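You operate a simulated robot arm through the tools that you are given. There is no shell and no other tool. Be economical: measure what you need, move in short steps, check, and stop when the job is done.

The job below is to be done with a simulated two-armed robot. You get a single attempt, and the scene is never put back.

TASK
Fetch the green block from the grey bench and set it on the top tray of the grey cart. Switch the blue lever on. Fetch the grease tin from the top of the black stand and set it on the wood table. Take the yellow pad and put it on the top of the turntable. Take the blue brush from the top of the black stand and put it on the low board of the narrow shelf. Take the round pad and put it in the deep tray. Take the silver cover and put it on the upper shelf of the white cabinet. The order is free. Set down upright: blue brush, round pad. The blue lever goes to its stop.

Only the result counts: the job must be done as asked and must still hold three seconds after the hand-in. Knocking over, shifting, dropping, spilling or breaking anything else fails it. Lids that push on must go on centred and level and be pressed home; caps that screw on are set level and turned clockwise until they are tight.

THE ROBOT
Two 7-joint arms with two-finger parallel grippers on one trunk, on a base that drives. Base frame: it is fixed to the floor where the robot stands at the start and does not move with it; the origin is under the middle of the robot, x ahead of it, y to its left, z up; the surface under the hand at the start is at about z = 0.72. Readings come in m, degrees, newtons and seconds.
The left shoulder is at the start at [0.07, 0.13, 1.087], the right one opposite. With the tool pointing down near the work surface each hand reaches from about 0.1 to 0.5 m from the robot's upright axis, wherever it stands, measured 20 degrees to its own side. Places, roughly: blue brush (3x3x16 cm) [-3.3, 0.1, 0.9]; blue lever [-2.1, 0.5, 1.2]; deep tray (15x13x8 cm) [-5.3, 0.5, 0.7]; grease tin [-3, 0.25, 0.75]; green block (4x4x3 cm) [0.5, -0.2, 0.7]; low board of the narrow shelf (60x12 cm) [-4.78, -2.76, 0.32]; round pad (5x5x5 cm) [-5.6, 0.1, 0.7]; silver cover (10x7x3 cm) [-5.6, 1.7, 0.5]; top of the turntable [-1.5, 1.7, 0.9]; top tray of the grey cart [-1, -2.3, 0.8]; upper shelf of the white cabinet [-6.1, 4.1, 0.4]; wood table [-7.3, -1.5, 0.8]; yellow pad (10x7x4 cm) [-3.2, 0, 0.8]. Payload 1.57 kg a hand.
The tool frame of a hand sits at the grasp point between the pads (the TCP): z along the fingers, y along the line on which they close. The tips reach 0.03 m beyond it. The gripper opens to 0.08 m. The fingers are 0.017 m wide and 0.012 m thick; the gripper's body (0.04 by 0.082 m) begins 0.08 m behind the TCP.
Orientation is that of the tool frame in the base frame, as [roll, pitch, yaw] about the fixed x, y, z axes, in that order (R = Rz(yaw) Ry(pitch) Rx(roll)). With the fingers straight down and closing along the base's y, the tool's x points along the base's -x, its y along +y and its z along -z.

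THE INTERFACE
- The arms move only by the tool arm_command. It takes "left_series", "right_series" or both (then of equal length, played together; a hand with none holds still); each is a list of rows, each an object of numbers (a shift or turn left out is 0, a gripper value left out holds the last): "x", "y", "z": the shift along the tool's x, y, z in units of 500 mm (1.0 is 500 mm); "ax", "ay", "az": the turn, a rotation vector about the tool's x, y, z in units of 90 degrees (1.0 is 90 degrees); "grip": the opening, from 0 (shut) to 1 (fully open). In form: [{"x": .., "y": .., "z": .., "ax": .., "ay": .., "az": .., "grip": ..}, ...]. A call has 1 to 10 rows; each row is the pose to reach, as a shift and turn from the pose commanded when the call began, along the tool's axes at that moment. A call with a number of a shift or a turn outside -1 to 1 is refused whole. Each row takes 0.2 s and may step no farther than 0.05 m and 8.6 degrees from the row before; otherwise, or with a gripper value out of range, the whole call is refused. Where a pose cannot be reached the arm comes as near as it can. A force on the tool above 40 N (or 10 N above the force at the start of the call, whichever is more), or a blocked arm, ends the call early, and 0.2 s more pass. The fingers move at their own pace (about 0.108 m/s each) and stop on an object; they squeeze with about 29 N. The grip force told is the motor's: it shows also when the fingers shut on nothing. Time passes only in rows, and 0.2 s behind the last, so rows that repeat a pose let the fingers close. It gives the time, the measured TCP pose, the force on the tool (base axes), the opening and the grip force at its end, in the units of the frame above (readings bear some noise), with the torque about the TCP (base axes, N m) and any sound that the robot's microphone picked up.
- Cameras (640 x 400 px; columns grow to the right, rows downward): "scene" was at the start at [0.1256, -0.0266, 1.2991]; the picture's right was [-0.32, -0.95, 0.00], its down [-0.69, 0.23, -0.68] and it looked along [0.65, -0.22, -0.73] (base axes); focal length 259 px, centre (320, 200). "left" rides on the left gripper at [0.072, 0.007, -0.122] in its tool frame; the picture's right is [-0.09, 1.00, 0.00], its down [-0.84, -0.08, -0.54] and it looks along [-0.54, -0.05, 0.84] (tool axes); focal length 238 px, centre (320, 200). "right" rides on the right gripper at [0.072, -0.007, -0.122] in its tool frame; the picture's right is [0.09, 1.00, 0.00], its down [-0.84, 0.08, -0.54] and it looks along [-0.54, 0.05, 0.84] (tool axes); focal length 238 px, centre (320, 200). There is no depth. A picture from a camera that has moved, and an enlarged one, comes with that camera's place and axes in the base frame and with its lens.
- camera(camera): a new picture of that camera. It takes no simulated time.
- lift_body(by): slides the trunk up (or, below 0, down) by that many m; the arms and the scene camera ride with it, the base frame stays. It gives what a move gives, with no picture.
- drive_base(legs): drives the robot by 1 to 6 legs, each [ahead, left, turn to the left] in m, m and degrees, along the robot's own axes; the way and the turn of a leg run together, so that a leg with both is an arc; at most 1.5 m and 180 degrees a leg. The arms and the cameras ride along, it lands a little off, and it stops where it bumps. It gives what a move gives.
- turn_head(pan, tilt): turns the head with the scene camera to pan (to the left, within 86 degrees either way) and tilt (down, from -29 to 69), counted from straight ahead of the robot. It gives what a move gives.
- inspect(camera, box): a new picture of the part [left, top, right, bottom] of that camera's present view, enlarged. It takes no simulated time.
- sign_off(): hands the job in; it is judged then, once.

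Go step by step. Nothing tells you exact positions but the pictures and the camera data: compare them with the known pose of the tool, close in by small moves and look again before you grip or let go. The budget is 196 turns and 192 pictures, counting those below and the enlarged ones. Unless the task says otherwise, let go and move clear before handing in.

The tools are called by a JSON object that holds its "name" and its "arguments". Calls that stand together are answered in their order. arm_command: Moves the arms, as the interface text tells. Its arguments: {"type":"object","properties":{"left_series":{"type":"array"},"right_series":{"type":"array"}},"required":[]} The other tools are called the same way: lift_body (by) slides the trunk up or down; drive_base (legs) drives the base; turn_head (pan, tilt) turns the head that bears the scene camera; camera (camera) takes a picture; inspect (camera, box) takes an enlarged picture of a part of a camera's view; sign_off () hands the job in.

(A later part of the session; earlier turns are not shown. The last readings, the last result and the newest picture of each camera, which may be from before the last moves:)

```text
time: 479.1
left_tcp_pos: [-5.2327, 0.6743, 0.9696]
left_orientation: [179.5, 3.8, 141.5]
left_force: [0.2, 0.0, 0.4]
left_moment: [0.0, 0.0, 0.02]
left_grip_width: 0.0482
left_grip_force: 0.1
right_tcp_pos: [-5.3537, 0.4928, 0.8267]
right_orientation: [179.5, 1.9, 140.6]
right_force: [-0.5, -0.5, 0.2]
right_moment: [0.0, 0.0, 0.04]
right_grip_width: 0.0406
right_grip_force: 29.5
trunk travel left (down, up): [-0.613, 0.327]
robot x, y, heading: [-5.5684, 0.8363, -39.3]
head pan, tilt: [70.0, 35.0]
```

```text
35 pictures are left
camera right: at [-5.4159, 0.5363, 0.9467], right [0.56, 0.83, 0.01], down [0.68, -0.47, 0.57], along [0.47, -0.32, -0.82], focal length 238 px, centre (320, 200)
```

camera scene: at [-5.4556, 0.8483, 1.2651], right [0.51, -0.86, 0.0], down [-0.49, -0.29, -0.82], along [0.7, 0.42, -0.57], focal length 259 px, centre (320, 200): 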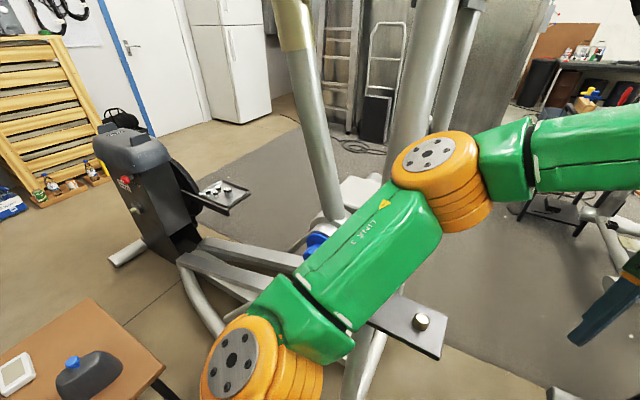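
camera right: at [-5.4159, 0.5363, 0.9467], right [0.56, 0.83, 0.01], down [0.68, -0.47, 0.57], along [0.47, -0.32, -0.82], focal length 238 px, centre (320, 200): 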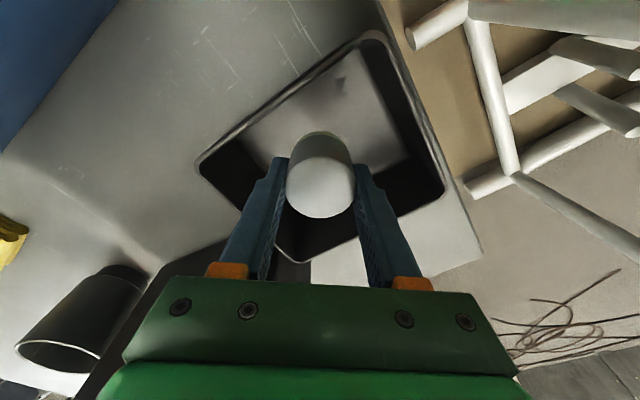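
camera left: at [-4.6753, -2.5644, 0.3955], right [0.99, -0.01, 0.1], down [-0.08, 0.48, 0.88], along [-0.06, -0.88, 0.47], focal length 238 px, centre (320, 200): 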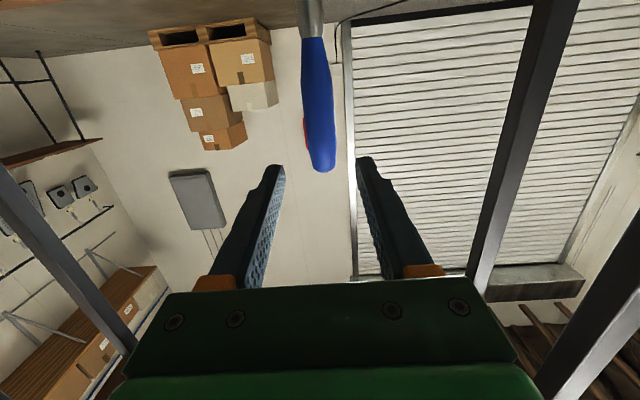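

No lean now. Recentring slightly and lowering into the tray.

{"name": "arm_command", "arguments": {"right_series": [{"x": -0.005, "y": 0.02}, {"x": -0.005, "y": 0.02, "z": 0.04}, {"x": -0.005, "y": 0.02, "z": 0.07}, {"x": -0.005, "y": 0.02, "z": 0.085}, {"x": -0.005, "y": 0.02, "z": 0.095}, {"x": -0.005, "y": 0.02, "z": 0.105}, {"x": -0.005, "y": 0.02, "z": 0.115}]}}

{"name": "camera", "arguments": {"camera": "right"}}

```text
time: 480.7
left_tcp_pos: [-5.2318, 0.6738, 0.9697]
left_orientation: [179.7, 3.9, 141.4]
left_force: [0.1, -0.2, -0.4]
left_moment: [-0.01, 0.0, -0.03]
left_grip_width: 0.048
left_grip_force: 0.0
right_tcp_pos: [-5.3601, 0.4952, 0.7771]
right_orientation: [179.4, 2.0, 140.4]
right_force: [0.5, -0.5, -0.4]
right_moment: [-0.01, 0.0, 0.01]
right_grip_width: 0.0404
right_grip_force: 28.6
right hand out of reach, approached as far as the arm can: row 1, 2, 3, 4, 5, 6, 7
trunk travel left (down, up): [-0.613, 0.327]
robot x, y, heading: [-5.5669, 0.8363, -39.5]
head pan, tilt: [70.0, 35.0]
```

```text
34 pictures are left
camera right: at [-5.4215, 0.5384, 0.8966], right [0.56, 0.83, 0.01], down [0.68, -0.47, 0.57], along [0.48, -0.32, -0.82], focal length 238 px, centre (320, 200)
```

right: 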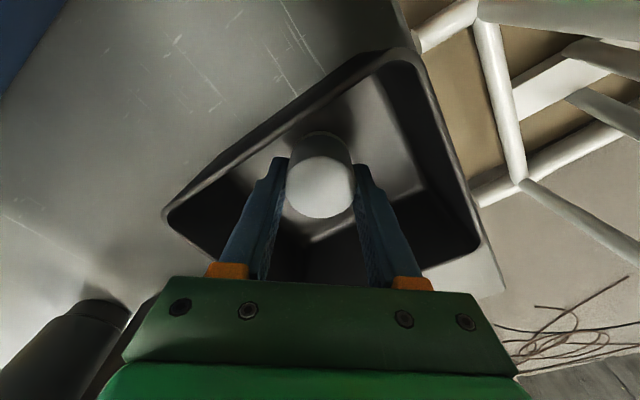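

No contact yet. Lowering vertically with the trunk in small steps.

{"name": "lift_body", "arguments": {"by": -0.007}}

{"name": "lift_body", "arguments": {"by": -0.006}}

```text
time: 481.2
left_tcp_pos: [-5.2322, 0.6744, 0.9624]
left_orientation: [179.6, 3.8, 141.5]
left_force: [0.5, -0.5, 0.8]
left_moment: [0.01, -0.01, 0.02]
left_grip_width: 0.0481
left_grip_force: 0.1
right_tcp_pos: [-5.3587, 0.4958, 0.7712]
right_orientation: [179.4, 2.0, 140.5]
right_force: [0.3, 0.1, -1.3]
right_moment: [0.03, 0.0, 0.01]
right_grip_width: 0.0407
right_grip_force: 28.7
trunk travel left (down, up): [-0.606, 0.334]
robot x, y, heading: [-5.5722, 0.8404, -39.3]
head pan, tilt: [70.0, 35.0]
```

```text
time: 481.8
left_tcp_pos: [-5.234, 0.6764, 0.9586]
left_orientation: [179.7, 4.0, 141.2]
left_force: [-0.1, -0.6, 0.0]
left_moment: [0.0, 0.01, -0.04]
left_grip_width: 0.048
left_grip_force: 0.1
right_tcp_pos: [-5.3585, 0.4955, 0.7669]
right_orientation: [179.4, 2.3, 140.4]
right_force: [1.8, -5.9, 26.7]
right_moment: [-0.14, 0.06, -0.02]
right_grip_width: 0.041
right_grip_force: 29.3
trunk travel left (down, up): [-0.6, 0.34]
robot x, y, heading: [-5.5701, 0.8372, -39.6]
head pan, tilt: [70.0, 35.0]
```

Flat contact on the tray floor. Releasing slightly and rising straight with the trunk.

{"name": "arm_command", "arguments": {"right_series": [{"grip": 0.58}, {"grip": 0.66}, {"grip": 0.7}, {"grip": 0.7}]}}

{"name": "lift_body", "arguments": {"by": 0.18}}

{"name": "camera", "arguments": {"camera": "right"}}

```text
time: 482.8
left_tcp_pos: [-5.2313, 0.6752, 0.9568]
left_orientation: [179.7, 4.0, 141.5]
left_force: [-0.4, 0.5, 0.0]
left_moment: [0.02, 0.0, 0.03]
left_grip_width: 0.0481
left_grip_force: 0.0
right_tcp_pos: [-5.3597, 0.4935, 0.7634]
right_orientation: [179.4, 1.9, 140.4]
right_force: [0.8, 0.7, 0.2]
right_moment: [0.0, -0.01, -0.05]
right_grip_width: 0.0558
right_grip_force: 0.1
trunk travel left (down, up): [-0.6, 0.34]
robot x, y, heading: [-5.5692, 0.8392, -39.4]
head pan, tilt: [70.0, 35.0]
```

```text
time: 484.8
left_tcp_pos: [-5.2318, 0.6736, 1.1354]
left_orientation: [179.6, 3.8, 141.5]
left_force: [-0.1, -0.2, 0.7]
left_moment: [0.0, 0.01, -0.01]
left_grip_width: 0.0479
left_grip_force: 0.1
right_tcp_pos: [-5.3586, 0.4954, 0.9455]
right_orientation: [179.3, 2.1, 140.5]
right_force: [-1.0, -0.3, -0.3]
right_moment: [0.0, 0.0, 0.05]
right_grip_width: 0.056
right_grip_force: 0.1
trunk travel left (down, up): [-0.78, 0.16]
robot x, y, heading: [-5.5676, 0.835, -39.3]
head pan, tilt: [70.0, 35.0]
```

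```text
33 pictures are left
camera right: at [-5.4214, 0.5384, 1.0637], right [0.56, 0.83, 0.01], down [0.68, -0.47, 0.57], along [0.48, -0.32, -0.82], focal length 238 px, centre (320, 200)
```

right: 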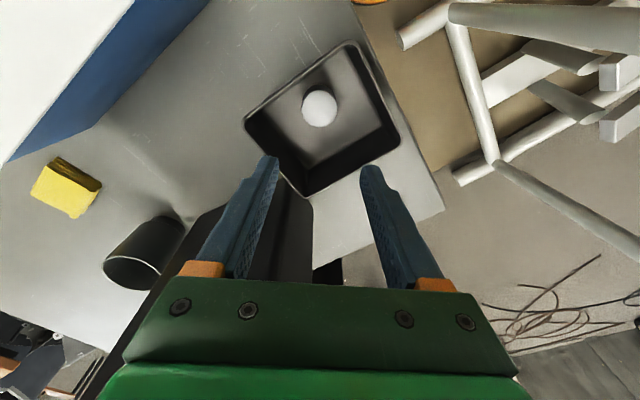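

The round pad stands in the tray. Backing out west the way I came, then looking at the stool for the silver cover.

{"name": "drive_base", "arguments": {"legs": [[-0.5, -0.36, 0], [0, 0, 39.3], [0, 0.6, 0]]}}

{"name": "turn_head", "arguments": {"pan": 10, "tilt": 50}}

{"name": "camera", "arguments": {"camera": "scene"}}

```text
time: 493.0
left_tcp_pos: [-5.7992, 1.5506, 1.1382]
left_orientation: [179.6, 3.9, 179.3]
left_force: [0.9, -0.7, -1.1]
left_moment: [0.02, 0.02, -0.01]
left_grip_width: 0.0481
left_grip_force: 0.0
right_tcp_pos: [-5.7906, 1.3309, 0.9433]
right_orientation: [179.3, 1.9, 178.3]
right_force: [0.1, -0.6, 0.3]
right_moment: [0.0, -0.01, 0.01]
right_grip_width: 0.0559
right_grip_force: 0.2
trunk travel left (down, up): [-0.78, 0.16]
robot x, y, heading: [-6.1649, 1.47, -1.4]
head pan, tilt: [70.0, 35.0]
```

```text
time: 494.3
left_tcp_pos: [-5.8004, 1.5518, 1.137]
left_orientation: [179.8, 3.9, 179.2]
left_force: [0.7, 0.4, 0.2]
left_moment: [0.05, 0.01, -0.01]
left_grip_width: 0.0478
left_grip_force: 0.1
right_tcp_pos: [-5.7898, 1.3326, 0.9439]
right_orientation: [179.4, 2.0, 178.3]
right_force: [0.0, -0.7, -0.1]
right_moment: [-0.02, 0.01, 0.04]
right_grip_width: 0.0561
right_grip_force: 0.1
trunk travel left (down, up): [-0.78, 0.16]
robot x, y, heading: [-6.1643, 1.4707, -1.5]
head pan, tilt: [10.0, 50.0]
```

```text
32 pictures are left
camera scene: at [-6.0405, 1.4817, 1.3504], right [0.15, -0.99, 0.0], down [-0.76, -0.11, -0.64], along [0.64, 0.1, -0.77], focal length 259 px, centre (320, 200)
```

scene: 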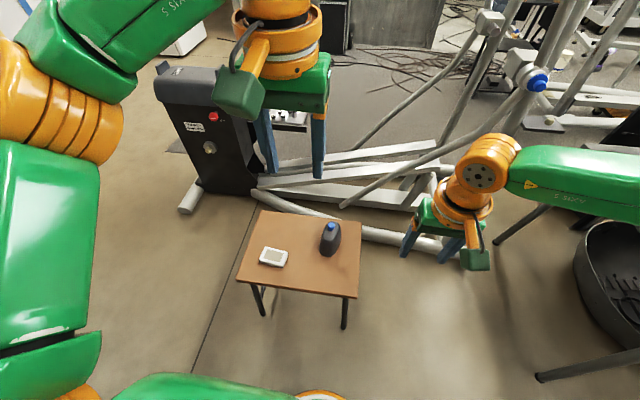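

The silver cover is the light flat piece on the stool at about [-5.62, 1.72]. I'll raise and retract the right hand, step into place, and lower the trunk in stages.

{"name": "arm_command", "arguments": {"right_series": [{"x": 0.04, "z": -0.08}, {"x": 0.08, "z": -0.16}, {"x": 0.12, "z": -0.24}, {"x": 0.16, "z": -0.32}, {"x": 0.2, "z": -0.38}], "left_series": [{"grip": 1}, {"grip": 1}, {"grip": 1}, {"grip": 1}, {"grip": 1}]}}

{"name": "drive_base", "arguments": {"legs": [[0.12, 0.15, 1.5]]}}

{"name": "lift_body", "arguments": {"by": -0.38}}

{"name": "camera", "arguments": {"camera": "left"}}

{"name": "camera", "arguments": {"camera": "scene"}}

```text
time: 495.5
left_tcp_pos: [-5.8007, 1.5521, 1.1368]
left_orientation: [179.7, 4.1, 179.3]
left_force: [-0.1, 0.4, 0.6]
left_moment: [0.01, -0.01, 0.0]
left_grip_width: 0.0799
left_grip_force: 0.0
right_tcp_pos: [-5.8962, 1.3351, 1.1301]
right_orientation: [179.4, 2.1, 178.3]
right_force: [0.2, 0.0, -0.2]
right_moment: [-0.02, -0.02, 0.02]
right_grip_width: 0.0559
right_grip_force: 0.0
trunk travel left (down, up): [-0.78, 0.16]
robot x, y, heading: [-6.1656, 1.4735, -1.4]
head pan, tilt: [10.0, 50.0]
```

```text
time: 497.1
left_tcp_pos: [-5.6796, 1.7095, 1.1374]
left_orientation: [179.4, 4.0, -179.2]
left_force: [0.2, 0.2, 0.4]
left_moment: [0.03, -0.02, -0.02]
left_grip_width: 0.0798
left_grip_force: 0.1
right_tcp_pos: [-5.7681, 1.4904, 1.1303]
right_orientation: [179.3, 2.1, 179.7]
right_force: [-0.4, 0.3, 0.3]
right_moment: [0.02, -0.01, -0.01]
right_grip_width: 0.056
right_grip_force: 0.0
trunk travel left (down, up): [-0.78, 0.16]
robot x, y, heading: [-6.0401, 1.6249, 0.0]
head pan, tilt: [10.0, 50.0]
```

```text
time: 500.8
left_tcp_pos: [-5.6785, 1.713, 0.7562]
left_orientation: [179.7, 3.9, -179.3]
left_force: [-0.6, 0.0, -0.5]
left_moment: [-0.02, 0.03, 0.0]
left_grip_width: 0.0802
left_grip_force: 0.1
right_tcp_pos: [-5.7659, 1.4926, 0.7498]
right_orientation: [179.4, 2.0, 179.8]
right_force: [0.2, 0.2, 0.2]
right_moment: [-0.01, 0.0, 0.02]
right_grip_width: 0.056
right_grip_force: 0.1
trunk travel left (down, up): [-0.4, 0.54]
robot x, y, heading: [-6.0432, 1.6222, -0.0]
head pan, tilt: [10.0, 50.0]
```

```text
31 pictures are left
camera left: at [-5.7585, 1.7182, 0.8735], right [0.08, 1.0, 0.01], down [0.8, -0.07, 0.6], along [0.6, -0.04, -0.8], focal length 238 px, centre (320, 200)
```

left: 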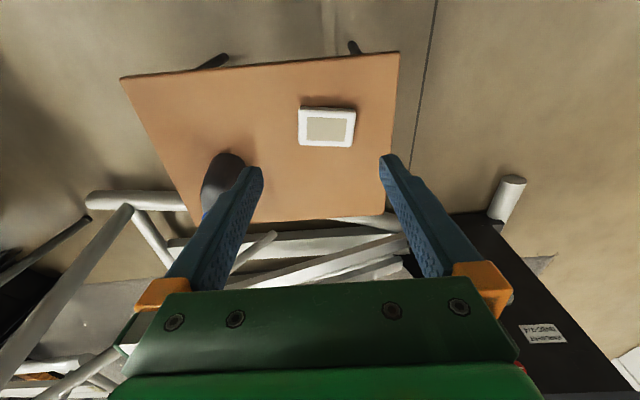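

```text
30 pictures are left
camera scene: at [-5.9166, 1.6358, 0.9704], right [0.17, -0.99, 0.0], down [-0.75, -0.13, -0.64], along [0.63, 0.11, -0.77], focal length 259 px, centre (320, 200)
```

scene: 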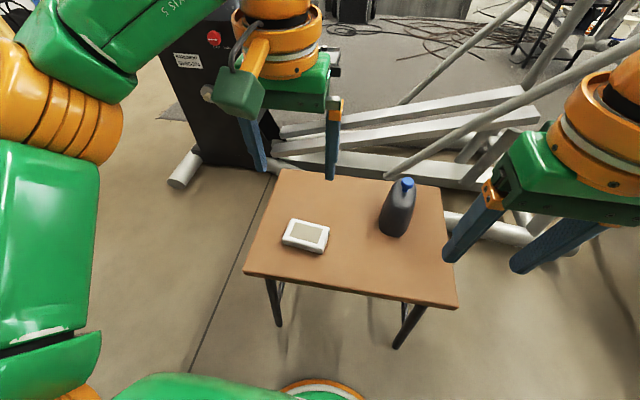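

The cover (≈10 cm along y, 7 cm along x) lies at [-5.61, 1.723], top z ≈ 0.468. Before choosing the grasp I'll look at the white cabinet's shelf to the north.

{"name": "turn_head", "arguments": {"pan": 86, "tilt": 12}}

{"name": "inspect", "arguments": {"camera": "scene", "box": [160, 60, 480, 260]}}

```text
time: 502.2
left_tcp_pos: [-5.6786, 1.7114, 0.7561]
left_orientation: [179.7, 3.8, -179.3]
left_force: [0.4, 0.1, 0.6]
left_moment: [0.0, 0.01, -0.01]
left_grip_width: 0.0799
left_grip_force: 0.0
right_tcp_pos: [-5.7674, 1.4924, 0.7496]
right_orientation: [179.3, 2.0, 179.8]
right_force: [-0.2, -0.1, -0.2]
right_moment: [0.04, -0.02, -0.03]
right_grip_width: 0.0558
right_grip_force: 0.1
trunk travel left (down, up): [-0.4, 0.54]
robot x, y, heading: [-6.041, 1.6247, -0.1]
head pan, tilt: [85.9, 12.0]
```

```text
2.00 times, centred on (320, 160) of scene
camera zoom: at [-5.9856, 1.7155, 1.029], right [1.0, -0.07, 0.0], down [-0.02, -0.21, -0.98], along [0.07, 0.98, -0.21], focal length 518 px, centre (320, 280)
```

zoom: 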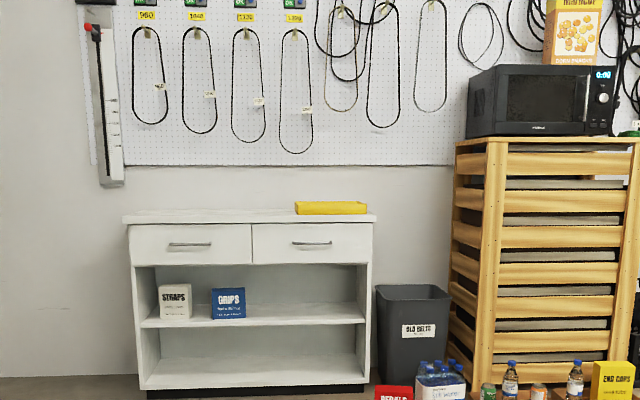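

The cabinet's upper shelf (z ≈ 0.41, cavity to ≈ 0.64, front at y ≈ 3.83) needs a forward-tilted hand. So I'll grasp the cover from the north side with the hand tilted 45°, closing across its 7 cm width.

{"name": "lift_body", "arguments": {"by": 0.12}}

{"name": "drive_base", "arguments": {"legs": [[-0.12, 0, 0], [0, 0.6, 0], [0, 0, -90], [0, 0.44, 0]]}}

{"name": "turn_head", "arguments": {"pan": 0, "tilt": 50}}

{"name": "camera", "arguments": {"camera": "scene"}}

```text
time: 503.8
left_tcp_pos: [-5.6777, 1.7107, 0.8761]
left_orientation: [179.7, 3.9, -179.4]
left_force: [0.4, -0.2, 0.3]
left_moment: [-0.02, -0.01, 0.0]
left_grip_width: 0.08
left_grip_force: 0.2
right_tcp_pos: [-5.7663, 1.4923, 0.8694]
right_orientation: [179.4, 2.0, 179.8]
right_force: [0.4, 0.2, -0.3]
right_moment: [-0.02, 0.02, 0.01]
right_grip_width: 0.0562
right_grip_force: 0.1
trunk travel left (down, up): [-0.52, 0.42]
robot x, y, heading: [-6.0416, 1.6236, -0.3]
head pan, tilt: [85.9, 12.0]
```

```text
time: 514.0
left_tcp_pos: [-5.6395, 1.8635, 0.877]
left_orientation: [179.5, 3.9, 91.1]
left_force: [0.7, -0.1, -0.1]
left_moment: [-0.02, 0.01, 0.02]
left_grip_width: 0.0801
left_grip_force: 0.0
right_tcp_pos: [-5.8593, 1.9518, 0.8699]
right_orientation: [179.5, 2.0, 90.1]
right_force: [0.2, 0.2, 0.7]
right_moment: [-0.01, 0.03, -0.01]
right_grip_width: 0.0565
right_grip_force: 0.1
trunk travel left (down, up): [-0.52, 0.42]
robot x, y, heading: [-5.7265, 2.2294, -89.6]
head pan, tilt: [85.9, 12.0]
```

```text
time: 515.6
left_tcp_pos: [-5.6382, 1.8637, 0.8762]
left_orientation: [179.7, 3.9, 91.2]
left_force: [-0.1, 0.0, 0.4]
left_moment: [0.01, -0.01, -0.01]
left_grip_width: 0.08
left_grip_force: 0.1
right_tcp_pos: [-5.8593, 1.9517, 0.8692]
right_orientation: [179.5, 2.0, 90.1]
right_force: [-0.3, 1.0, -1.3]
right_moment: [0.01, 0.02, 0.01]
right_grip_width: 0.056
right_grip_force: 0.1
trunk travel left (down, up): [-0.52, 0.42]
robot x, y, heading: [-5.73, 2.2284, -89.8]
head pan, tilt: [0.0, 50.0]
```

```text
28 pictures are left
camera scene: at [-5.729, 2.0999, 1.0904], right [-1.0, -0.01, 0.0], down [0.0, 0.77, -0.64], along [0.0, -0.64, -0.77], focal length 259 px, centre (320, 200)
```

scene: 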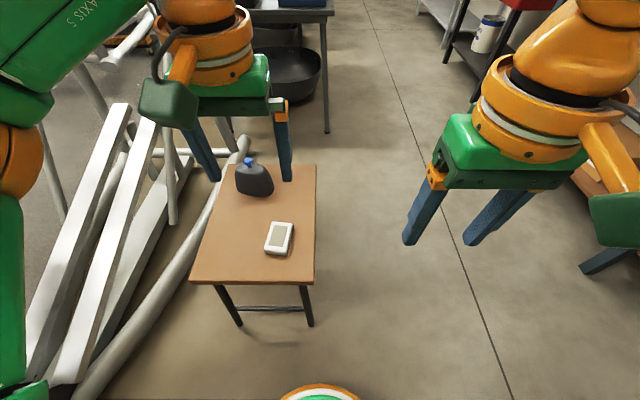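

Cover centre ≈ [-5.615, 1.719]. Tilting the left hand 41° forward and lowering the trunk 0.25 m, staying above the stool.

{"name": "arm_command", "arguments": {"left_series": [{"ay": -0.09}, {"ay": -0.18}, {"ay": -0.27}, {"ay": -0.36}, {"ay": -0.455}, {"ay": -0.455}]}}

{"name": "lift_body", "arguments": {"by": -0.25}}

{"name": "camera", "arguments": {"camera": "left"}}

```text
time: 517.0
left_tcp_pos: [-5.6388, 1.8632, 0.8758]
left_orientation: [179.5, 44.9, 90.8]
left_force: [-0.3, -0.5, -0.1]
left_moment: [-0.01, -0.02, -0.02]
left_grip_width: 0.0799
left_grip_force: 0.0
right_tcp_pos: [-5.8594, 1.9509, 0.8692]
right_orientation: [179.4, 2.0, 90.1]
right_force: [0.0, -0.4, 0.6]
right_moment: [0.0, -0.02, 0.02]
right_grip_width: 0.056
right_grip_force: 0.1
trunk travel left (down, up): [-0.52, 0.42]
robot x, y, heading: [-5.7254, 2.2265, -89.9]
head pan, tilt: [0.0, 50.0]
```

```text
time: 519.6
left_tcp_pos: [-5.6384, 1.8632, 0.6256]
left_orientation: [179.6, 44.8, 90.7]
left_force: [-0.2, 1.4, 0.1]
left_moment: [0.01, 0.01, 0.03]
left_grip_width: 0.08
left_grip_force: 0.1
right_tcp_pos: [-5.8595, 1.9518, 0.6199]
right_orientation: [179.4, 2.1, 90.1]
right_force: [0.2, 1.0, -0.2]
right_moment: [0.02, -0.02, 0.01]
right_grip_width: 0.0558
right_grip_force: 0.0
trunk travel left (down, up): [-0.27, 0.67]
robot x, y, heading: [-5.7274, 2.2234, -89.7]
head pan, tilt: [0.0, 50.0]
```

```text
27 pictures are left
camera left: at [-5.6361, 2.0022, 0.6623], right [1.0, -0.05, 0.07], down [-0.08, -0.21, 0.97], along [-0.03, -0.98, -0.22], focal length 238 px, centre (320, 200)
```

left: 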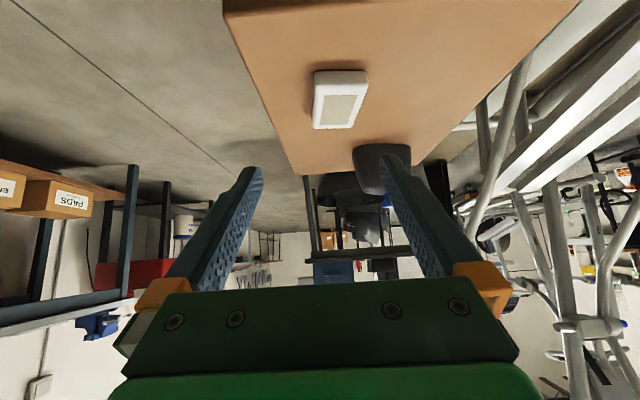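

Moving along the tool axis to 5 cm short of the cover and checking alignment.

{"name": "arm_command", "arguments": {"left_series": [{"x": 0.012, "y": 0.03, "z": 0.06}, {"x": 0.025, "y": 0.054, "z": 0.13}, {"x": 0.025, "y": 0.054, "z": 0.21}, {"x": 0.025, "y": 0.054, "z": 0.29}, {"x": 0.025, "y": 0.054, "z": 0.29}]}}

{"name": "camera", "arguments": {"camera": "left"}}

{"name": "inspect", "arguments": {"camera": "scene", "box": [160, 120, 400, 320]}}

```text
time: 520.8
left_tcp_pos: [-5.6084, 1.7714, 0.517]
left_orientation: [179.5, 44.9, 90.7]
left_force: [0.1, 0.3, -0.3]
left_moment: [-0.03, 0.0, 0.04]
left_grip_width: 0.0798
left_grip_force: 0.0
right_tcp_pos: [-5.8598, 1.9521, 0.6194]
right_orientation: [179.4, 1.9, 90.1]
right_force: [0.4, 0.6, -0.1]
right_moment: [0.01, -0.01, 0.0]
right_grip_width: 0.056
right_grip_force: 0.1
trunk travel left (down, up): [-0.27, 0.67]
robot x, y, heading: [-5.7299, 2.2316, -89.8]
head pan, tilt: [0.0, 50.0]
```

```text
26 pictures are left
camera left: at [-5.605, 1.9089, 0.5531], right [1.0, -0.05, 0.07], down [-0.08, -0.21, 0.97], along [-0.03, -0.98, -0.22], focal length 238 px, centre (320, 200)
```

left: 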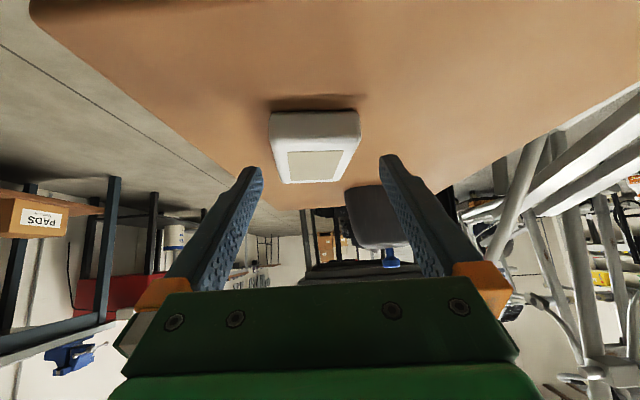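

```text
2.00 times, centred on (280, 220) of scene
camera zoom: at [-5.7291, 2.1, 0.8404], right [-1.0, 0.0, 0.0], down [0.0, 0.77, -0.64], along [0.0, -0.64, -0.77], focal length 518 px, centre (400, 160)
```

zoom: 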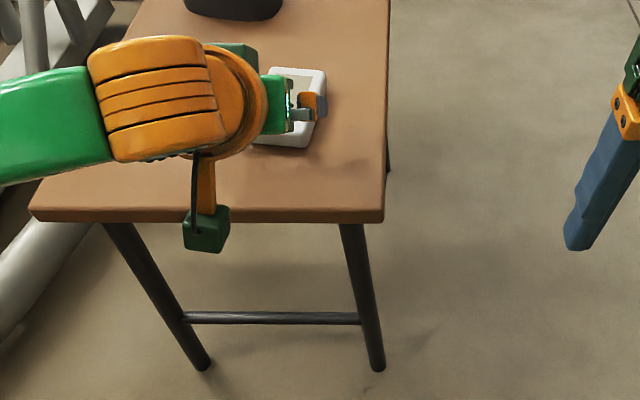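

Shifting 4 mm and closing in the last 6 cm, then gripping.

{"name": "arm_command", "arguments": {"left_series": [{"y": -0.009, "z": 0.04}, {"y": -0.009, "z": 0.08}, {"y": -0.009, "z": 0.105}, {"y": -0.009, "z": 0.122}, {"y": -0.009, "z": 0.122}]}}

{"name": "camera", "arguments": {"camera": "left"}}

```text
time: 521.6
left_tcp_pos: [-5.6136, 1.736, 0.4861]
left_orientation: [180.0, 45.9, 90.8]
left_force: [2.0, 18.5, 23.8]
left_moment: [0.11, 0.36, -0.49]
left_grip_width: 0.0767
left_grip_force: 0.1
right_tcp_pos: [-5.8583, 1.9561, 0.6222]
right_orientation: [179.4, 2.4, 90.3]
right_force: [0.7, -0.3, 1.2]
right_moment: [-0.03, 0.0, 0.02]
right_grip_width: 0.0558
right_grip_force: 0.0
trunk travel left (down, up): [-0.27, 0.67]
robot x, y, heading: [-5.7281, 2.2283, -89.5]
head pan, tilt: [0.0, 50.0]
stopped in row 4 (left hand): the force on the tool passed its limit at 74 N (the readings are from after the stop); the commanded pose is now the measured one
```

```text
24 pictures are left
camera left: at [-5.6104, 1.8751, 0.5203], right [1.0, -0.05, 0.07], down [-0.07, -0.19, 0.98], along [-0.03, -0.98, -0.2], focal length 238 px, centre (320, 200)
```

left: 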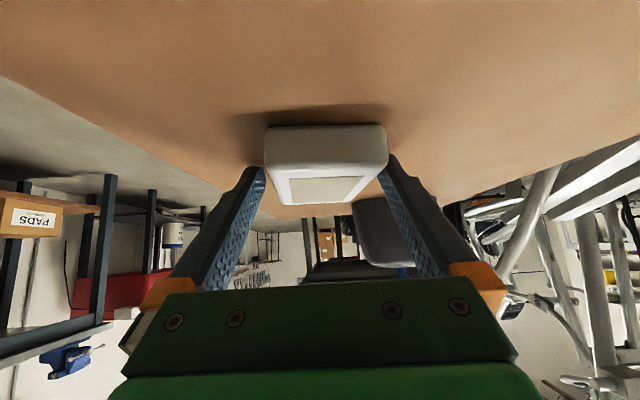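

The left fingertip caught the cover's edge; the cover sits ~4.5 mm toward -x of the finger centre. Backing off, shifting, and re-approaching.

{"name": "arm_command", "arguments": {"left_series": [{"z": -0.05, "grip": 1}, {"y": -0.009, "z": -0.05}, {"y": -0.009, "z": -0.02}, {"y": -0.009, "z": 0.006}, {"y": -0.009, "z": 0.022}, {"y": -0.009, "z": 0.03}]}}

{"name": "camera", "arguments": {"camera": "left"}}

```text
time: 522.7
left_tcp_pos: [-5.6184, 1.7346, 0.4871]
left_orientation: [180.0, 46.4, 90.8]
left_force: [0.4, 22.9, 29.3]
left_moment: [0.14, -0.45, 0.26]
left_grip_width: 0.079
left_grip_force: 0.0
right_tcp_pos: [-5.8593, 1.9575, 0.622]
right_orientation: [179.2, 2.6, 90.2]
right_force: [0.1, -0.5, -0.3]
right_moment: [-0.03, 0.01, 0.01]
right_grip_width: 0.0561
right_grip_force: 0.1
trunk travel left (down, up): [-0.27, 0.67]
robot x, y, heading: [-5.7289, 2.2308, -89.7]
head pan, tilt: [0.0, 50.0]
stopped in row 5 (left hand): the force on the tool passed its limit at 61 N (the readings are from after the stop); the commanded pose is now the measured one
```

```text
23 pictures are left
camera left: at [-5.6145, 1.874, 0.5191], right [1.0, -0.05, 0.07], down [-0.07, -0.19, 0.98], along [-0.04, -0.98, -0.19], focal length 238 px, centre (320, 200)
```

left: 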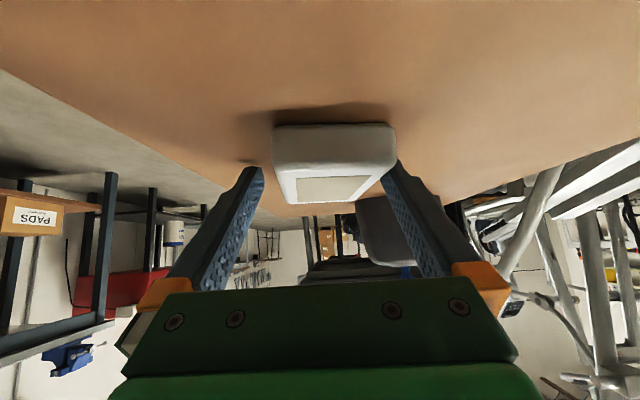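

The tips are resting on the stool top itself — depth is right. Backing off 4 mm, recentring 2 mm, and closing.

{"name": "arm_command", "arguments": {"left_series": [{"y": 0.004, "z": -0.01}, {"y": 0.004, "z": -0.01, "grip": 0}, {"y": 0.004, "z": -0.01, "grip": 0}, {"y": 0.004, "z": -0.01, "grip": 0}, {"y": 0.004, "z": -0.01, "grip": 0}]}}

{"name": "lift_body", "arguments": {"by": 0.1}}

{"name": "camera", "arguments": {"camera": "left"}}

```text
time: 523.9
left_tcp_pos: [-5.6162, 1.7356, 0.4862]
left_orientation: [180.0, 46.1, 90.8]
left_force: [1.4, -6.9, 34.1]
left_moment: [-0.23, 0.27, -0.24]
left_grip_width: 0.0617
left_grip_force: 28.9
right_tcp_pos: [-5.8586, 1.9553, 0.6212]
right_orientation: [179.3, 2.4, 90.4]
right_force: [-0.2, -0.1, 0.9]
right_moment: [0.0, 0.0, -0.01]
right_grip_width: 0.0561
right_grip_force: 0.0
trunk travel left (down, up): [-0.27, 0.67]
robot x, y, heading: [-5.7301, 2.2312, -89.4]
head pan, tilt: [0.0, 50.0]
```

```text
time: 525.2
left_tcp_pos: [-5.6155, 1.733, 0.5825]
left_orientation: [-179.9, 45.4, 91.0]
left_force: [-0.3, -0.1, -2.2]
left_moment: [0.07, 0.01, 0.02]
left_grip_width: 0.0618
left_grip_force: 28.4
right_tcp_pos: [-5.8585, 1.9515, 0.7202]
right_orientation: [179.4, 1.8, 90.3]
right_force: [-0.7, 0.4, 0.1]
right_moment: [0.01, 0.01, 0.01]
right_grip_width: 0.0563
right_grip_force: 0.1
trunk travel left (down, up): [-0.37, 0.57]
robot x, y, heading: [-5.7303, 2.2296, -89.6]
head pan, tilt: [0.0, 50.0]
```

```text
22 pictures are left
camera left: at [-5.6125, 1.8724, 0.6161], right [1.0, -0.05, 0.06], down [-0.07, -0.2, 0.98], along [-0.03, -0.98, -0.21], focal length 238 px, centre (320, 200)
```

left: 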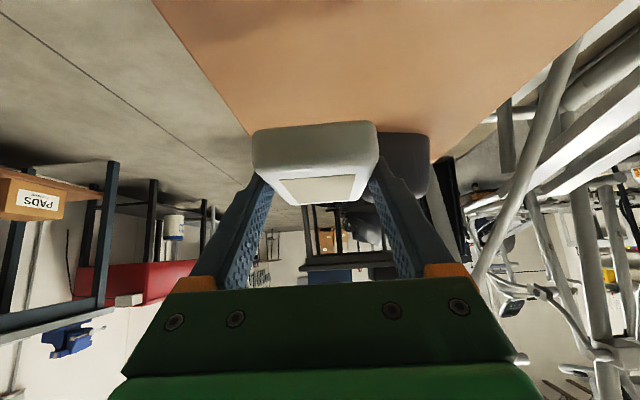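

Cover is held. Raising, turning around via the west side, and driving toward the cabinet.

{"name": "lift_body", "arguments": {"by": 0.1}}

{"name": "drive_base", "arguments": {"legs": [[0, -0.1, 0], [0, 0, -180], [0.75, -0.05, 0]]}}

{"name": "turn_head", "arguments": {"pan": 8, "tilt": 25}}

{"name": "camera", "arguments": {"camera": "scene"}}

```text
time: 526.6
left_tcp_pos: [-5.616, 1.7341, 0.6826]
left_orientation: [-179.9, 45.5, 91.1]
left_force: [1.1, -0.2, -1.1]
left_moment: [0.05, 0.0, -0.02]
left_grip_width: 0.0617
left_grip_force: 29.0
right_tcp_pos: [-5.858, 1.9515, 0.82]
right_orientation: [179.4, 1.8, 90.3]
right_force: [-1.0, -0.6, -0.4]
right_moment: [-0.02, 0.04, -0.01]
right_grip_width: 0.0558
right_grip_force: 0.0
trunk travel left (down, up): [-0.47, 0.47]
robot x, y, heading: [-5.7296, 2.2261, -89.7]
head pan, tilt: [0.0, 50.0]
```

```text
time: 538.6
left_tcp_pos: [-5.9164, 3.4503, 0.6819]
left_orientation: [-179.8, 45.4, -87.8]
left_force: [-0.6, 0.4, -2.0]
left_moment: [-0.04, 0.01, 0.03]
left_grip_width: 0.0619
left_grip_force: 28.4
right_tcp_pos: [-5.6712, 3.2354, 0.8198]
right_orientation: [179.4, 1.9, -88.6]
right_force: [0.0, 0.0, -0.2]
right_moment: [-0.01, 0.01, 0.02]
right_grip_width: 0.0562
right_grip_force: 0.0
trunk travel left (down, up): [-0.47, 0.47]
robot x, y, heading: [-5.796, 2.9575, 91.6]
head pan, tilt: [0.0, 50.0]
```

```text
time: 539.5
left_tcp_pos: [-5.9183, 3.449, 0.6819]
left_orientation: [-179.9, 45.4, -87.9]
left_force: [0.5, 0.0, -3.2]
left_moment: [-0.05, -0.02, -0.02]
left_grip_width: 0.0618
left_grip_force: 29.3
right_tcp_pos: [-5.6714, 3.2362, 0.8198]
right_orientation: [179.4, 1.9, -88.5]
right_force: [-0.5, 0.5, 0.0]
right_moment: [0.01, 0.0, 0.03]
right_grip_width: 0.0559
right_grip_force: 0.1
trunk travel left (down, up): [-0.47, 0.47]
robot x, y, heading: [-5.7962, 2.9548, 91.5]
head pan, tilt: [8.0, 25.0]
```

```text
21 pictures are left
camera scene: at [-5.8107, 3.0965, 1.0777], right [0.99, 0.17, 0.0], down [0.07, -0.42, -0.91], along [-0.15, 0.89, -0.42], focal length 259 px, centre (320, 200)
```

scene: 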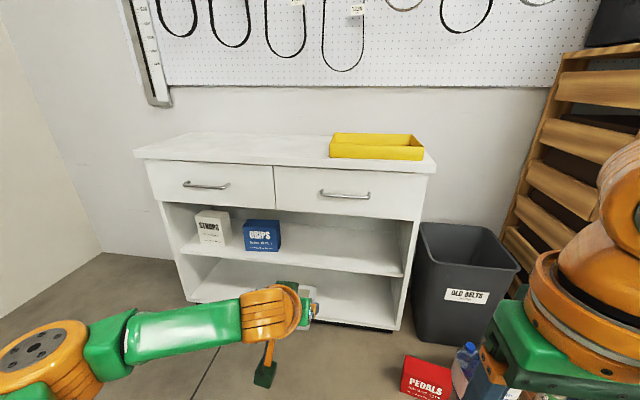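

Cabinet front is at y ≈ 3.90, shelf top z ≈ 0.40, clear for x from -6.1 to -5.66. I'll lower to entry height and drive up so the cover is just before the opening.

{"name": "lift_body", "arguments": {"by": -0.205}}

{"name": "drive_base", "arguments": {"legs": [[0.37, 0, -1.5]]}}

{"name": "turn_head", "arguments": {"pan": 15, "tilt": 35}}

{"name": "camera", "arguments": {"camera": "scene"}}

{"name": "camera", "arguments": {"camera": "left"}}

```text
time: 541.7
left_tcp_pos: [-5.9179, 3.4491, 0.4762]
left_orientation: [-179.9, 45.4, -87.9]
left_force: [-0.4, -0.4, -1.9]
left_moment: [-0.05, 0.01, -0.02]
left_grip_width: 0.0618
left_grip_force: 29.3
right_tcp_pos: [-5.6708, 3.2365, 0.6153]
right_orientation: [179.3, 1.9, -88.6]
right_force: [-0.8, 0.3, -0.4]
right_moment: [0.0, -0.05, 0.01]
right_grip_width: 0.0561
right_grip_force: 0.1
trunk travel left (down, up): [-0.265, 0.675]
robot x, y, heading: [-5.796, 2.962, 91.4]
head pan, tilt: [8.0, 25.0]
```

```text
time: 544.1
left_tcp_pos: [-5.912, 3.8304, 0.4765]
left_orientation: [-180.0, 45.4, -89.3]
left_force: [-0.4, -0.1, -2.3]
left_moment: [-0.05, 0.04, 0.05]
left_grip_width: 0.0617
left_grip_force: 29.1
right_tcp_pos: [-5.6707, 3.6106, 0.6139]
right_orientation: [179.4, 1.9, -89.9]
right_force: [0.7, 0.8, 0.9]
right_moment: [0.01, -0.03, 0.02]
right_grip_width: 0.0561
right_grip_force: 0.2
trunk travel left (down, up): [-0.265, 0.675]
robot x, y, heading: [-5.8001, 3.335, 90.1]
head pan, tilt: [8.0, 25.0]
```

```text
time: 544.8
left_tcp_pos: [-5.9122, 3.8306, 0.4759]
left_orientation: [-179.9, 45.4, -89.2]
left_force: [0.1, -0.4, -3.0]
left_moment: [0.0, 0.01, -0.03]
left_grip_width: 0.0619
left_grip_force: 28.8
right_tcp_pos: [-5.67, 3.6115, 0.6146]
right_orientation: [179.4, 2.0, -89.9]
right_force: [-0.3, -0.4, 0.4]
right_moment: [0.03, -0.02, -0.05]
right_grip_width: 0.0562
right_grip_force: 0.1
trunk travel left (down, up): [-0.265, 0.675]
robot x, y, heading: [-5.7991, 3.3358, 90.2]
head pan, tilt: [15.0, 35.0]
```

```text
20 pictures are left
camera scene: at [-5.8233, 3.4685, 0.8571], right [0.96, 0.26, 0.0], down [0.15, -0.55, -0.82], along [-0.22, 0.79, -0.57], focal length 259 px, centre (320, 200)
```

scene: 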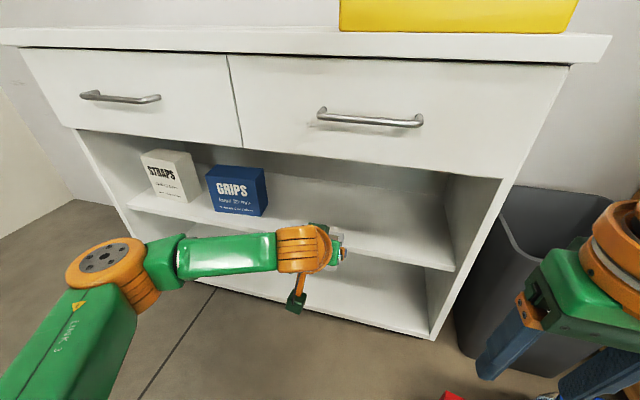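

```text
19 pictures are left
camera left: at [-5.9174, 3.6942, 0.5111], right [-1.0, 0.05, 0.06], down [0.07, 0.2, 0.98], along [0.04, 0.98, -0.21], focal length 238 px, centre (320, 200)
```

left: 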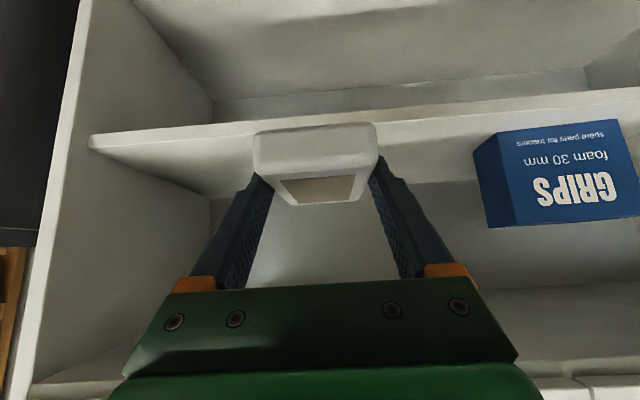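

Height is right (cover ~4 cm above the shelf). Driving in 12.5 cm.

{"name": "drive_base", "arguments": {"legs": [[0.125, 0, 0]]}}

{"name": "camera", "arguments": {"camera": "left"}}

{"name": "camera", "arguments": {"camera": "scene"}}

```text
time: 546.1
left_tcp_pos: [-5.9123, 3.9541, 0.4764]
left_orientation: [-179.9, 45.2, -89.1]
left_force: [0.3, 0.6, -2.2]
left_moment: [-0.04, 0.02, 0.02]
left_grip_width: 0.0616
left_grip_force: 29.0
right_tcp_pos: [-5.6709, 3.736, 0.6147]
right_orientation: [179.5, 1.9, -89.8]
right_force: [0.1, 0.3, -0.3]
right_moment: [-0.03, -0.02, 0.01]
right_grip_width: 0.0561
right_grip_force: 0.0
trunk travel left (down, up): [-0.265, 0.675]
robot x, y, heading: [-5.7949, 3.4571, 90.1]
head pan, tilt: [15.0, 35.0]
```

```text
18 pictures are left
camera left: at [-5.9178, 3.818, 0.511], right [-1.0, 0.05, 0.06], down [0.07, 0.2, 0.98], along [0.04, 0.98, -0.21], focal length 238 px, centre (320, 200)
```

left: 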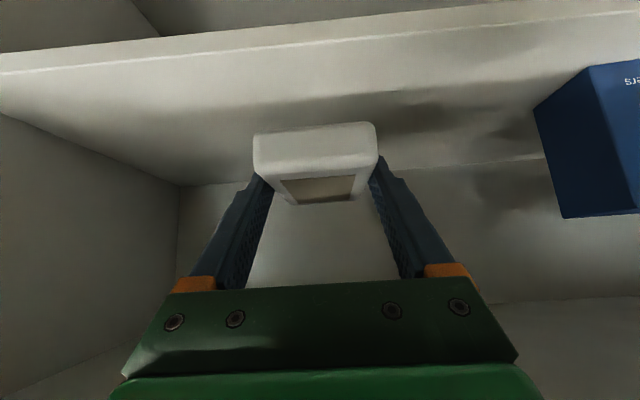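

```text
17 pictures are left
camera scene: at [-5.8238, 3.5924, 0.857], right [0.96, 0.26, 0.0], down [0.15, -0.55, -0.82], along [-0.22, 0.79, -0.57], focal length 259 px, centre (320, 200)
```

scene: 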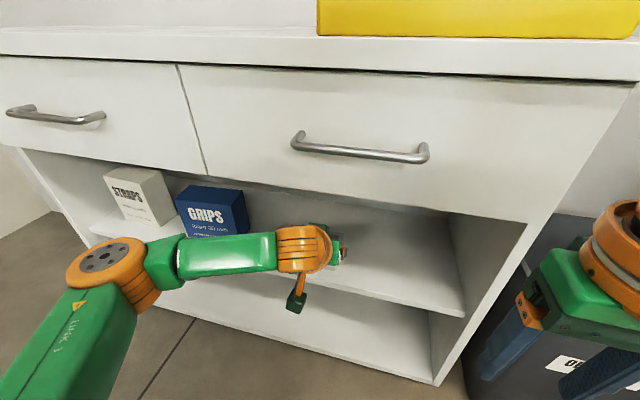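

Nearly there; 2 cm further in for margin, then lowering with the trunk.

{"name": "drive_base", "arguments": {"legs": [[0.022, 0, 0]]}}

{"name": "lift_body", "arguments": {"by": -0.025}}

{"name": "lift_body", "arguments": {"by": -0.006}}

{"name": "camera", "arguments": {"camera": "left"}}

```text
time: 546.9
left_tcp_pos: [-5.9116, 3.9761, 0.4754]
left_orientation: [-179.8, 45.3, -89.2]
left_force: [-0.2, -0.8, -1.7]
left_moment: [-0.03, -0.02, 0.02]
left_grip_width: 0.0618
left_grip_force: 29.5
right_tcp_pos: [-5.6709, 3.7582, 0.6148]
right_orientation: [179.4, 1.9, -90.0]
right_force: [0.0, -0.5, 0.0]
right_moment: [-0.04, 0.05, 0.02]
right_grip_width: 0.0558
right_grip_force: 0.0
trunk travel left (down, up): [-0.265, 0.675]
robot x, y, heading: [-5.7999, 3.4795, 90.2]
head pan, tilt: [15.0, 35.0]
```

```text
time: 547.6
left_tcp_pos: [-5.912, 3.9763, 0.451]
left_orientation: [-180.0, 45.4, -89.2]
left_force: [-0.7, 0.1, -3.3]
left_moment: [-0.07, -0.01, 0.0]
left_grip_width: 0.0617
left_grip_force: 28.9
right_tcp_pos: [-5.6715, 3.7576, 0.5894]
right_orientation: [179.4, 2.0, -89.9]
right_force: [-0.2, 1.2, -0.4]
right_moment: [0.0, 0.0, -0.02]
right_grip_width: 0.0559
right_grip_force: 0.0
trunk travel left (down, up): [-0.24, 0.7]
robot x, y, heading: [-5.8007, 3.4811, 90.1]
head pan, tilt: [15.0, 35.0]
```

```text
time: 548.1
left_tcp_pos: [-5.9126, 3.9763, 0.4455]
left_orientation: [-179.8, 45.5, -89.2]
left_force: [-0.6, 0.3, -2.9]
left_moment: [-0.05, -0.01, 0.01]
left_grip_width: 0.0614
left_grip_force: 29.1
right_tcp_pos: [-5.6704, 3.7583, 0.5839]
right_orientation: [179.4, 2.0, -89.9]
right_force: [-0.1, 0.6, -0.5]
right_moment: [0.02, 0.02, 0.0]
right_grip_width: 0.056
right_grip_force: 0.0
trunk travel left (down, up): [-0.234, 0.706]
robot x, y, heading: [-5.8045, 3.4767, 90.2]
head pan, tilt: [15.0, 35.0]
```

```text
16 pictures are left
camera left: at [-5.9178, 3.8402, 0.4801], right [-1.0, 0.05, 0.06], down [0.07, 0.2, 0.98], along [0.04, 0.98, -0.21], focal length 238 px, centre (320, 200)
```

left: 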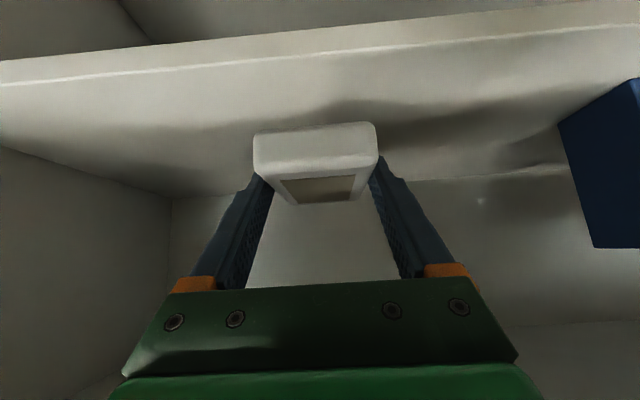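

Still a small gap under it. Continuing down in small trunk steps.

{"name": "lift_body", "arguments": {"by": -0.007}}

{"name": "lift_body", "arguments": {"by": -0.006}}

{"name": "lift_body", "arguments": {"by": -0.005}}

```text
time: 548.7
left_tcp_pos: [-5.9134, 3.9764, 0.437]
left_orientation: [-179.8, 45.4, -89.2]
left_force: [0.8, 0.7, -2.3]
left_moment: [-0.02, -0.01, -0.01]
left_grip_width: 0.0616
left_grip_force: 28.7
right_tcp_pos: [-5.6715, 3.7581, 0.576]
right_orientation: [179.5, 2.0, -89.8]
right_force: [0.7, 0.1, -0.2]
right_moment: [0.0, 0.02, 0.02]
right_grip_width: 0.0561
right_grip_force: 0.1
trunk travel left (down, up): [-0.227, 0.713]
robot x, y, heading: [-5.8042, 3.4783, 90.2]
head pan, tilt: [15.0, 35.0]
```

```text
time: 549.2
left_tcp_pos: [-5.9122, 3.9771, 0.4318]
left_orientation: [-179.9, 45.3, -89.1]
left_force: [-0.2, 0.5, -2.3]
left_moment: [-0.03, 0.01, -0.01]
left_grip_width: 0.0616
left_grip_force: 28.9
right_tcp_pos: [-5.6705, 3.7582, 0.5705]
right_orientation: [179.4, 2.1, -89.9]
right_force: [-0.9, -0.6, 0.4]
right_moment: [0.03, -0.01, 0.01]
right_grip_width: 0.0559
right_grip_force: 0.0
trunk travel left (down, up): [-0.221, 0.719]
robot x, y, heading: [-5.7997, 3.4787, 90.1]
head pan, tilt: [15.0, 35.0]
```

```text
time: 549.8
left_tcp_pos: [-5.9129, 3.9759, 0.4267]
left_orientation: [-180.0, 45.5, -89.1]
left_force: [-0.1, -0.3, -2.7]
left_moment: [-0.02, 0.03, 0.06]
left_grip_width: 0.0616
left_grip_force: 28.8
right_tcp_pos: [-5.6703, 3.7579, 0.5652]
right_orientation: [179.4, 2.0, -89.9]
right_force: [-0.2, -0.4, 0.1]
right_moment: [0.02, -0.01, 0.0]
right_grip_width: 0.0561
right_grip_force: 0.1
trunk travel left (down, up): [-0.216, 0.724]
robot x, y, heading: [-5.7931, 3.4784, 90.1]
head pan, tilt: [15.0, 35.0]
```

{"name": "lift_body", "arguments": {"by": -0.006}}

{"name": "lift_body", "arguments": {"by": -0.005}}

{"name": "camera", "arguments": {"camera": "left"}}

```text
time: 550.3
left_tcp_pos: [-5.9115, 3.9761, 0.4216]
left_orientation: [-179.9, 45.4, -89.2]
left_force: [0.4, -0.2, -2.9]
left_moment: [-0.05, -0.06, -0.03]
left_grip_width: 0.0616
left_grip_force: 29.0
right_tcp_pos: [-5.6711, 3.7563, 0.5596]
right_orientation: [179.4, 2.0, -89.9]
right_force: [-0.1, -0.1, 0.2]
right_moment: [-0.01, 0.01, -0.02]
right_grip_width: 0.0559
right_grip_force: 0.0
trunk travel left (down, up): [-0.21, 0.73]
robot x, y, heading: [-5.8007, 3.4826, 90.5]
head pan, tilt: [15.0, 35.0]
```

```text
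time: 550.9
left_tcp_pos: [-5.9112, 3.9765, 0.417]
left_orientation: [-179.8, 45.4, -89.2]
left_force: [-0.2, 0.1, -2.7]
left_moment: [-0.03, 0.01, -0.02]
left_grip_width: 0.0618
left_grip_force: 28.6
right_tcp_pos: [-5.6711, 3.7569, 0.5544]
right_orientation: [179.4, 1.9, -90.0]
right_force: [0.8, 0.2, 0.1]
right_moment: [0.03, 0.01, -0.01]
right_grip_width: 0.0561
right_grip_force: 0.0
trunk travel left (down, up): [-0.205, 0.735]
robot x, y, heading: [-5.8019, 3.4815, 90.4]
head pan, tilt: [15.0, 35.0]
```

```text
15 pictures are left
camera left: at [-5.9178, 3.8402, 0.4511], right [-1.0, 0.05, 0.06], down [0.07, 0.2, 0.98], along [0.04, 0.98, -0.21], focal length 238 px, centre (320, 200)
```

left: 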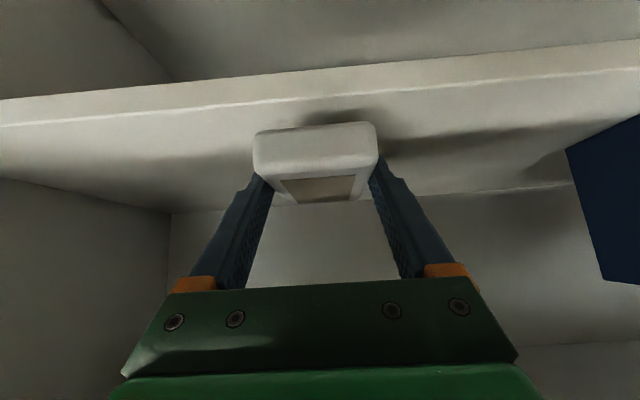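

Gap is closing (shadow is near). Continuing.

{"name": "lift_body", "arguments": {"by": -0.006}}

{"name": "lift_body", "arguments": {"by": -0.005}}

{"name": "lift_body", "arguments": {"by": -0.005}}

```text
time: 551.4
left_tcp_pos: [-5.9132, 3.9754, 0.4103]
left_orientation: [-179.9, 45.5, -89.2]
left_force: [0.6, -0.6, -2.0]
left_moment: [-0.01, -0.02, 0.02]
left_grip_width: 0.062
left_grip_force: 28.9
right_tcp_pos: [-5.6709, 3.7577, 0.5484]
right_orientation: [179.4, 1.9, -89.9]
right_force: [-0.5, -0.2, 0.4]
right_moment: [0.0, -0.01, -0.02]
right_grip_width: 0.0557
right_grip_force: 0.1
trunk travel left (down, up): [-0.199, 0.741]
robot x, y, heading: [-5.8003, 3.4796, 90.1]
head pan, tilt: [15.0, 35.0]
```

```text
time: 552.0
left_tcp_pos: [-5.9111, 3.9745, 0.4053]
left_orientation: [180.0, 45.5, -89.2]
left_force: [0.2, 0.1, -2.6]
left_moment: [-0.05, 0.0, -0.03]
left_grip_width: 0.0616
left_grip_force: 28.1
right_tcp_pos: [-5.6708, 3.7571, 0.5445]
right_orientation: [179.4, 2.0, -89.8]
right_force: [0.5, 0.0, 0.3]
right_moment: [0.01, 0.0, -0.03]
right_grip_width: 0.0561
right_grip_force: 0.1
trunk travel left (down, up): [-0.194, 0.746]
robot x, y, heading: [-5.7999, 3.4805, 90.3]
head pan, tilt: [15.0, 35.0]
```

```text
time: 552.5
left_tcp_pos: [-5.911, 3.9768, 0.4008]
left_orientation: [-179.9, 45.4, -89.2]
left_force: [0.4, 0.3, -2.8]
left_moment: [-0.06, -0.01, 0.01]
left_grip_width: 0.0618
left_grip_force: 29.4
right_tcp_pos: [-5.6712, 3.7567, 0.538]
right_orientation: [179.4, 2.0, -89.9]
right_force: [0.6, -0.2, 0.0]
right_moment: [0.02, 0.01, 0.03]
right_grip_width: 0.0557
right_grip_force: 0.0
trunk travel left (down, up): [-0.189, 0.751]
robot x, y, heading: [-5.8023, 3.4786, 90.3]
head pan, tilt: [15.0, 35.0]
```

{"name": "lift_body", "arguments": {"by": -0.005}}

{"name": "lift_body", "arguments": {"by": -0.005}}

{"name": "camera", "arguments": {"camera": "left"}}

```text
time: 553.0
left_tcp_pos: [-5.9125, 3.9773, 0.3945]
left_orientation: [-179.9, 45.3, -89.2]
left_force: [-0.4, -0.3, -3.3]
left_moment: [-0.06, -0.02, 0.01]
left_grip_width: 0.0617
left_grip_force: 29.1
right_tcp_pos: [-5.6718, 3.7585, 0.533]
right_orientation: [179.4, 2.0, -89.9]
right_force: [-0.7, 0.3, -0.5]
right_moment: [0.01, -0.03, -0.01]
right_grip_width: 0.056
right_grip_force: 0.1
trunk travel left (down, up): [-0.184, 0.756]
robot x, y, heading: [-5.8009, 3.4802, 90.0]
head pan, tilt: [15.0, 35.0]
```

```text
time: 553.6
left_tcp_pos: [-5.9125, 3.9772, 0.3913]
left_orientation: [-179.9, 45.7, -89.1]
left_force: [-0.1, 3.5, 5.2]
left_moment: [0.26, 0.18, -0.11]
left_grip_width: 0.062
left_grip_force: 29.3
right_tcp_pos: [-5.6719, 3.7564, 0.5289]
right_orientation: [179.3, 2.0, -89.8]
right_force: [0.2, -0.2, 0.4]
right_moment: [-0.01, -0.01, -0.03]
right_grip_width: 0.0559
right_grip_force: 0.1
trunk travel left (down, up): [-0.179, 0.761]
robot x, y, heading: [-5.7977, 3.483, 90.1]
head pan, tilt: [15.0, 35.0]
```

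```text
14 pictures are left
camera left: at [-5.9177, 3.8401, 0.4262], right [-1.0, 0.05, 0.07], down [0.07, 0.2, 0.98], along [0.04, 0.98, -0.2], focal length 238 px, centre (320, 200)
```

left: 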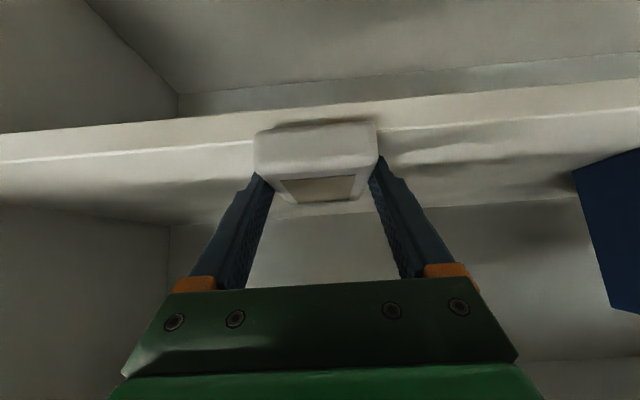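

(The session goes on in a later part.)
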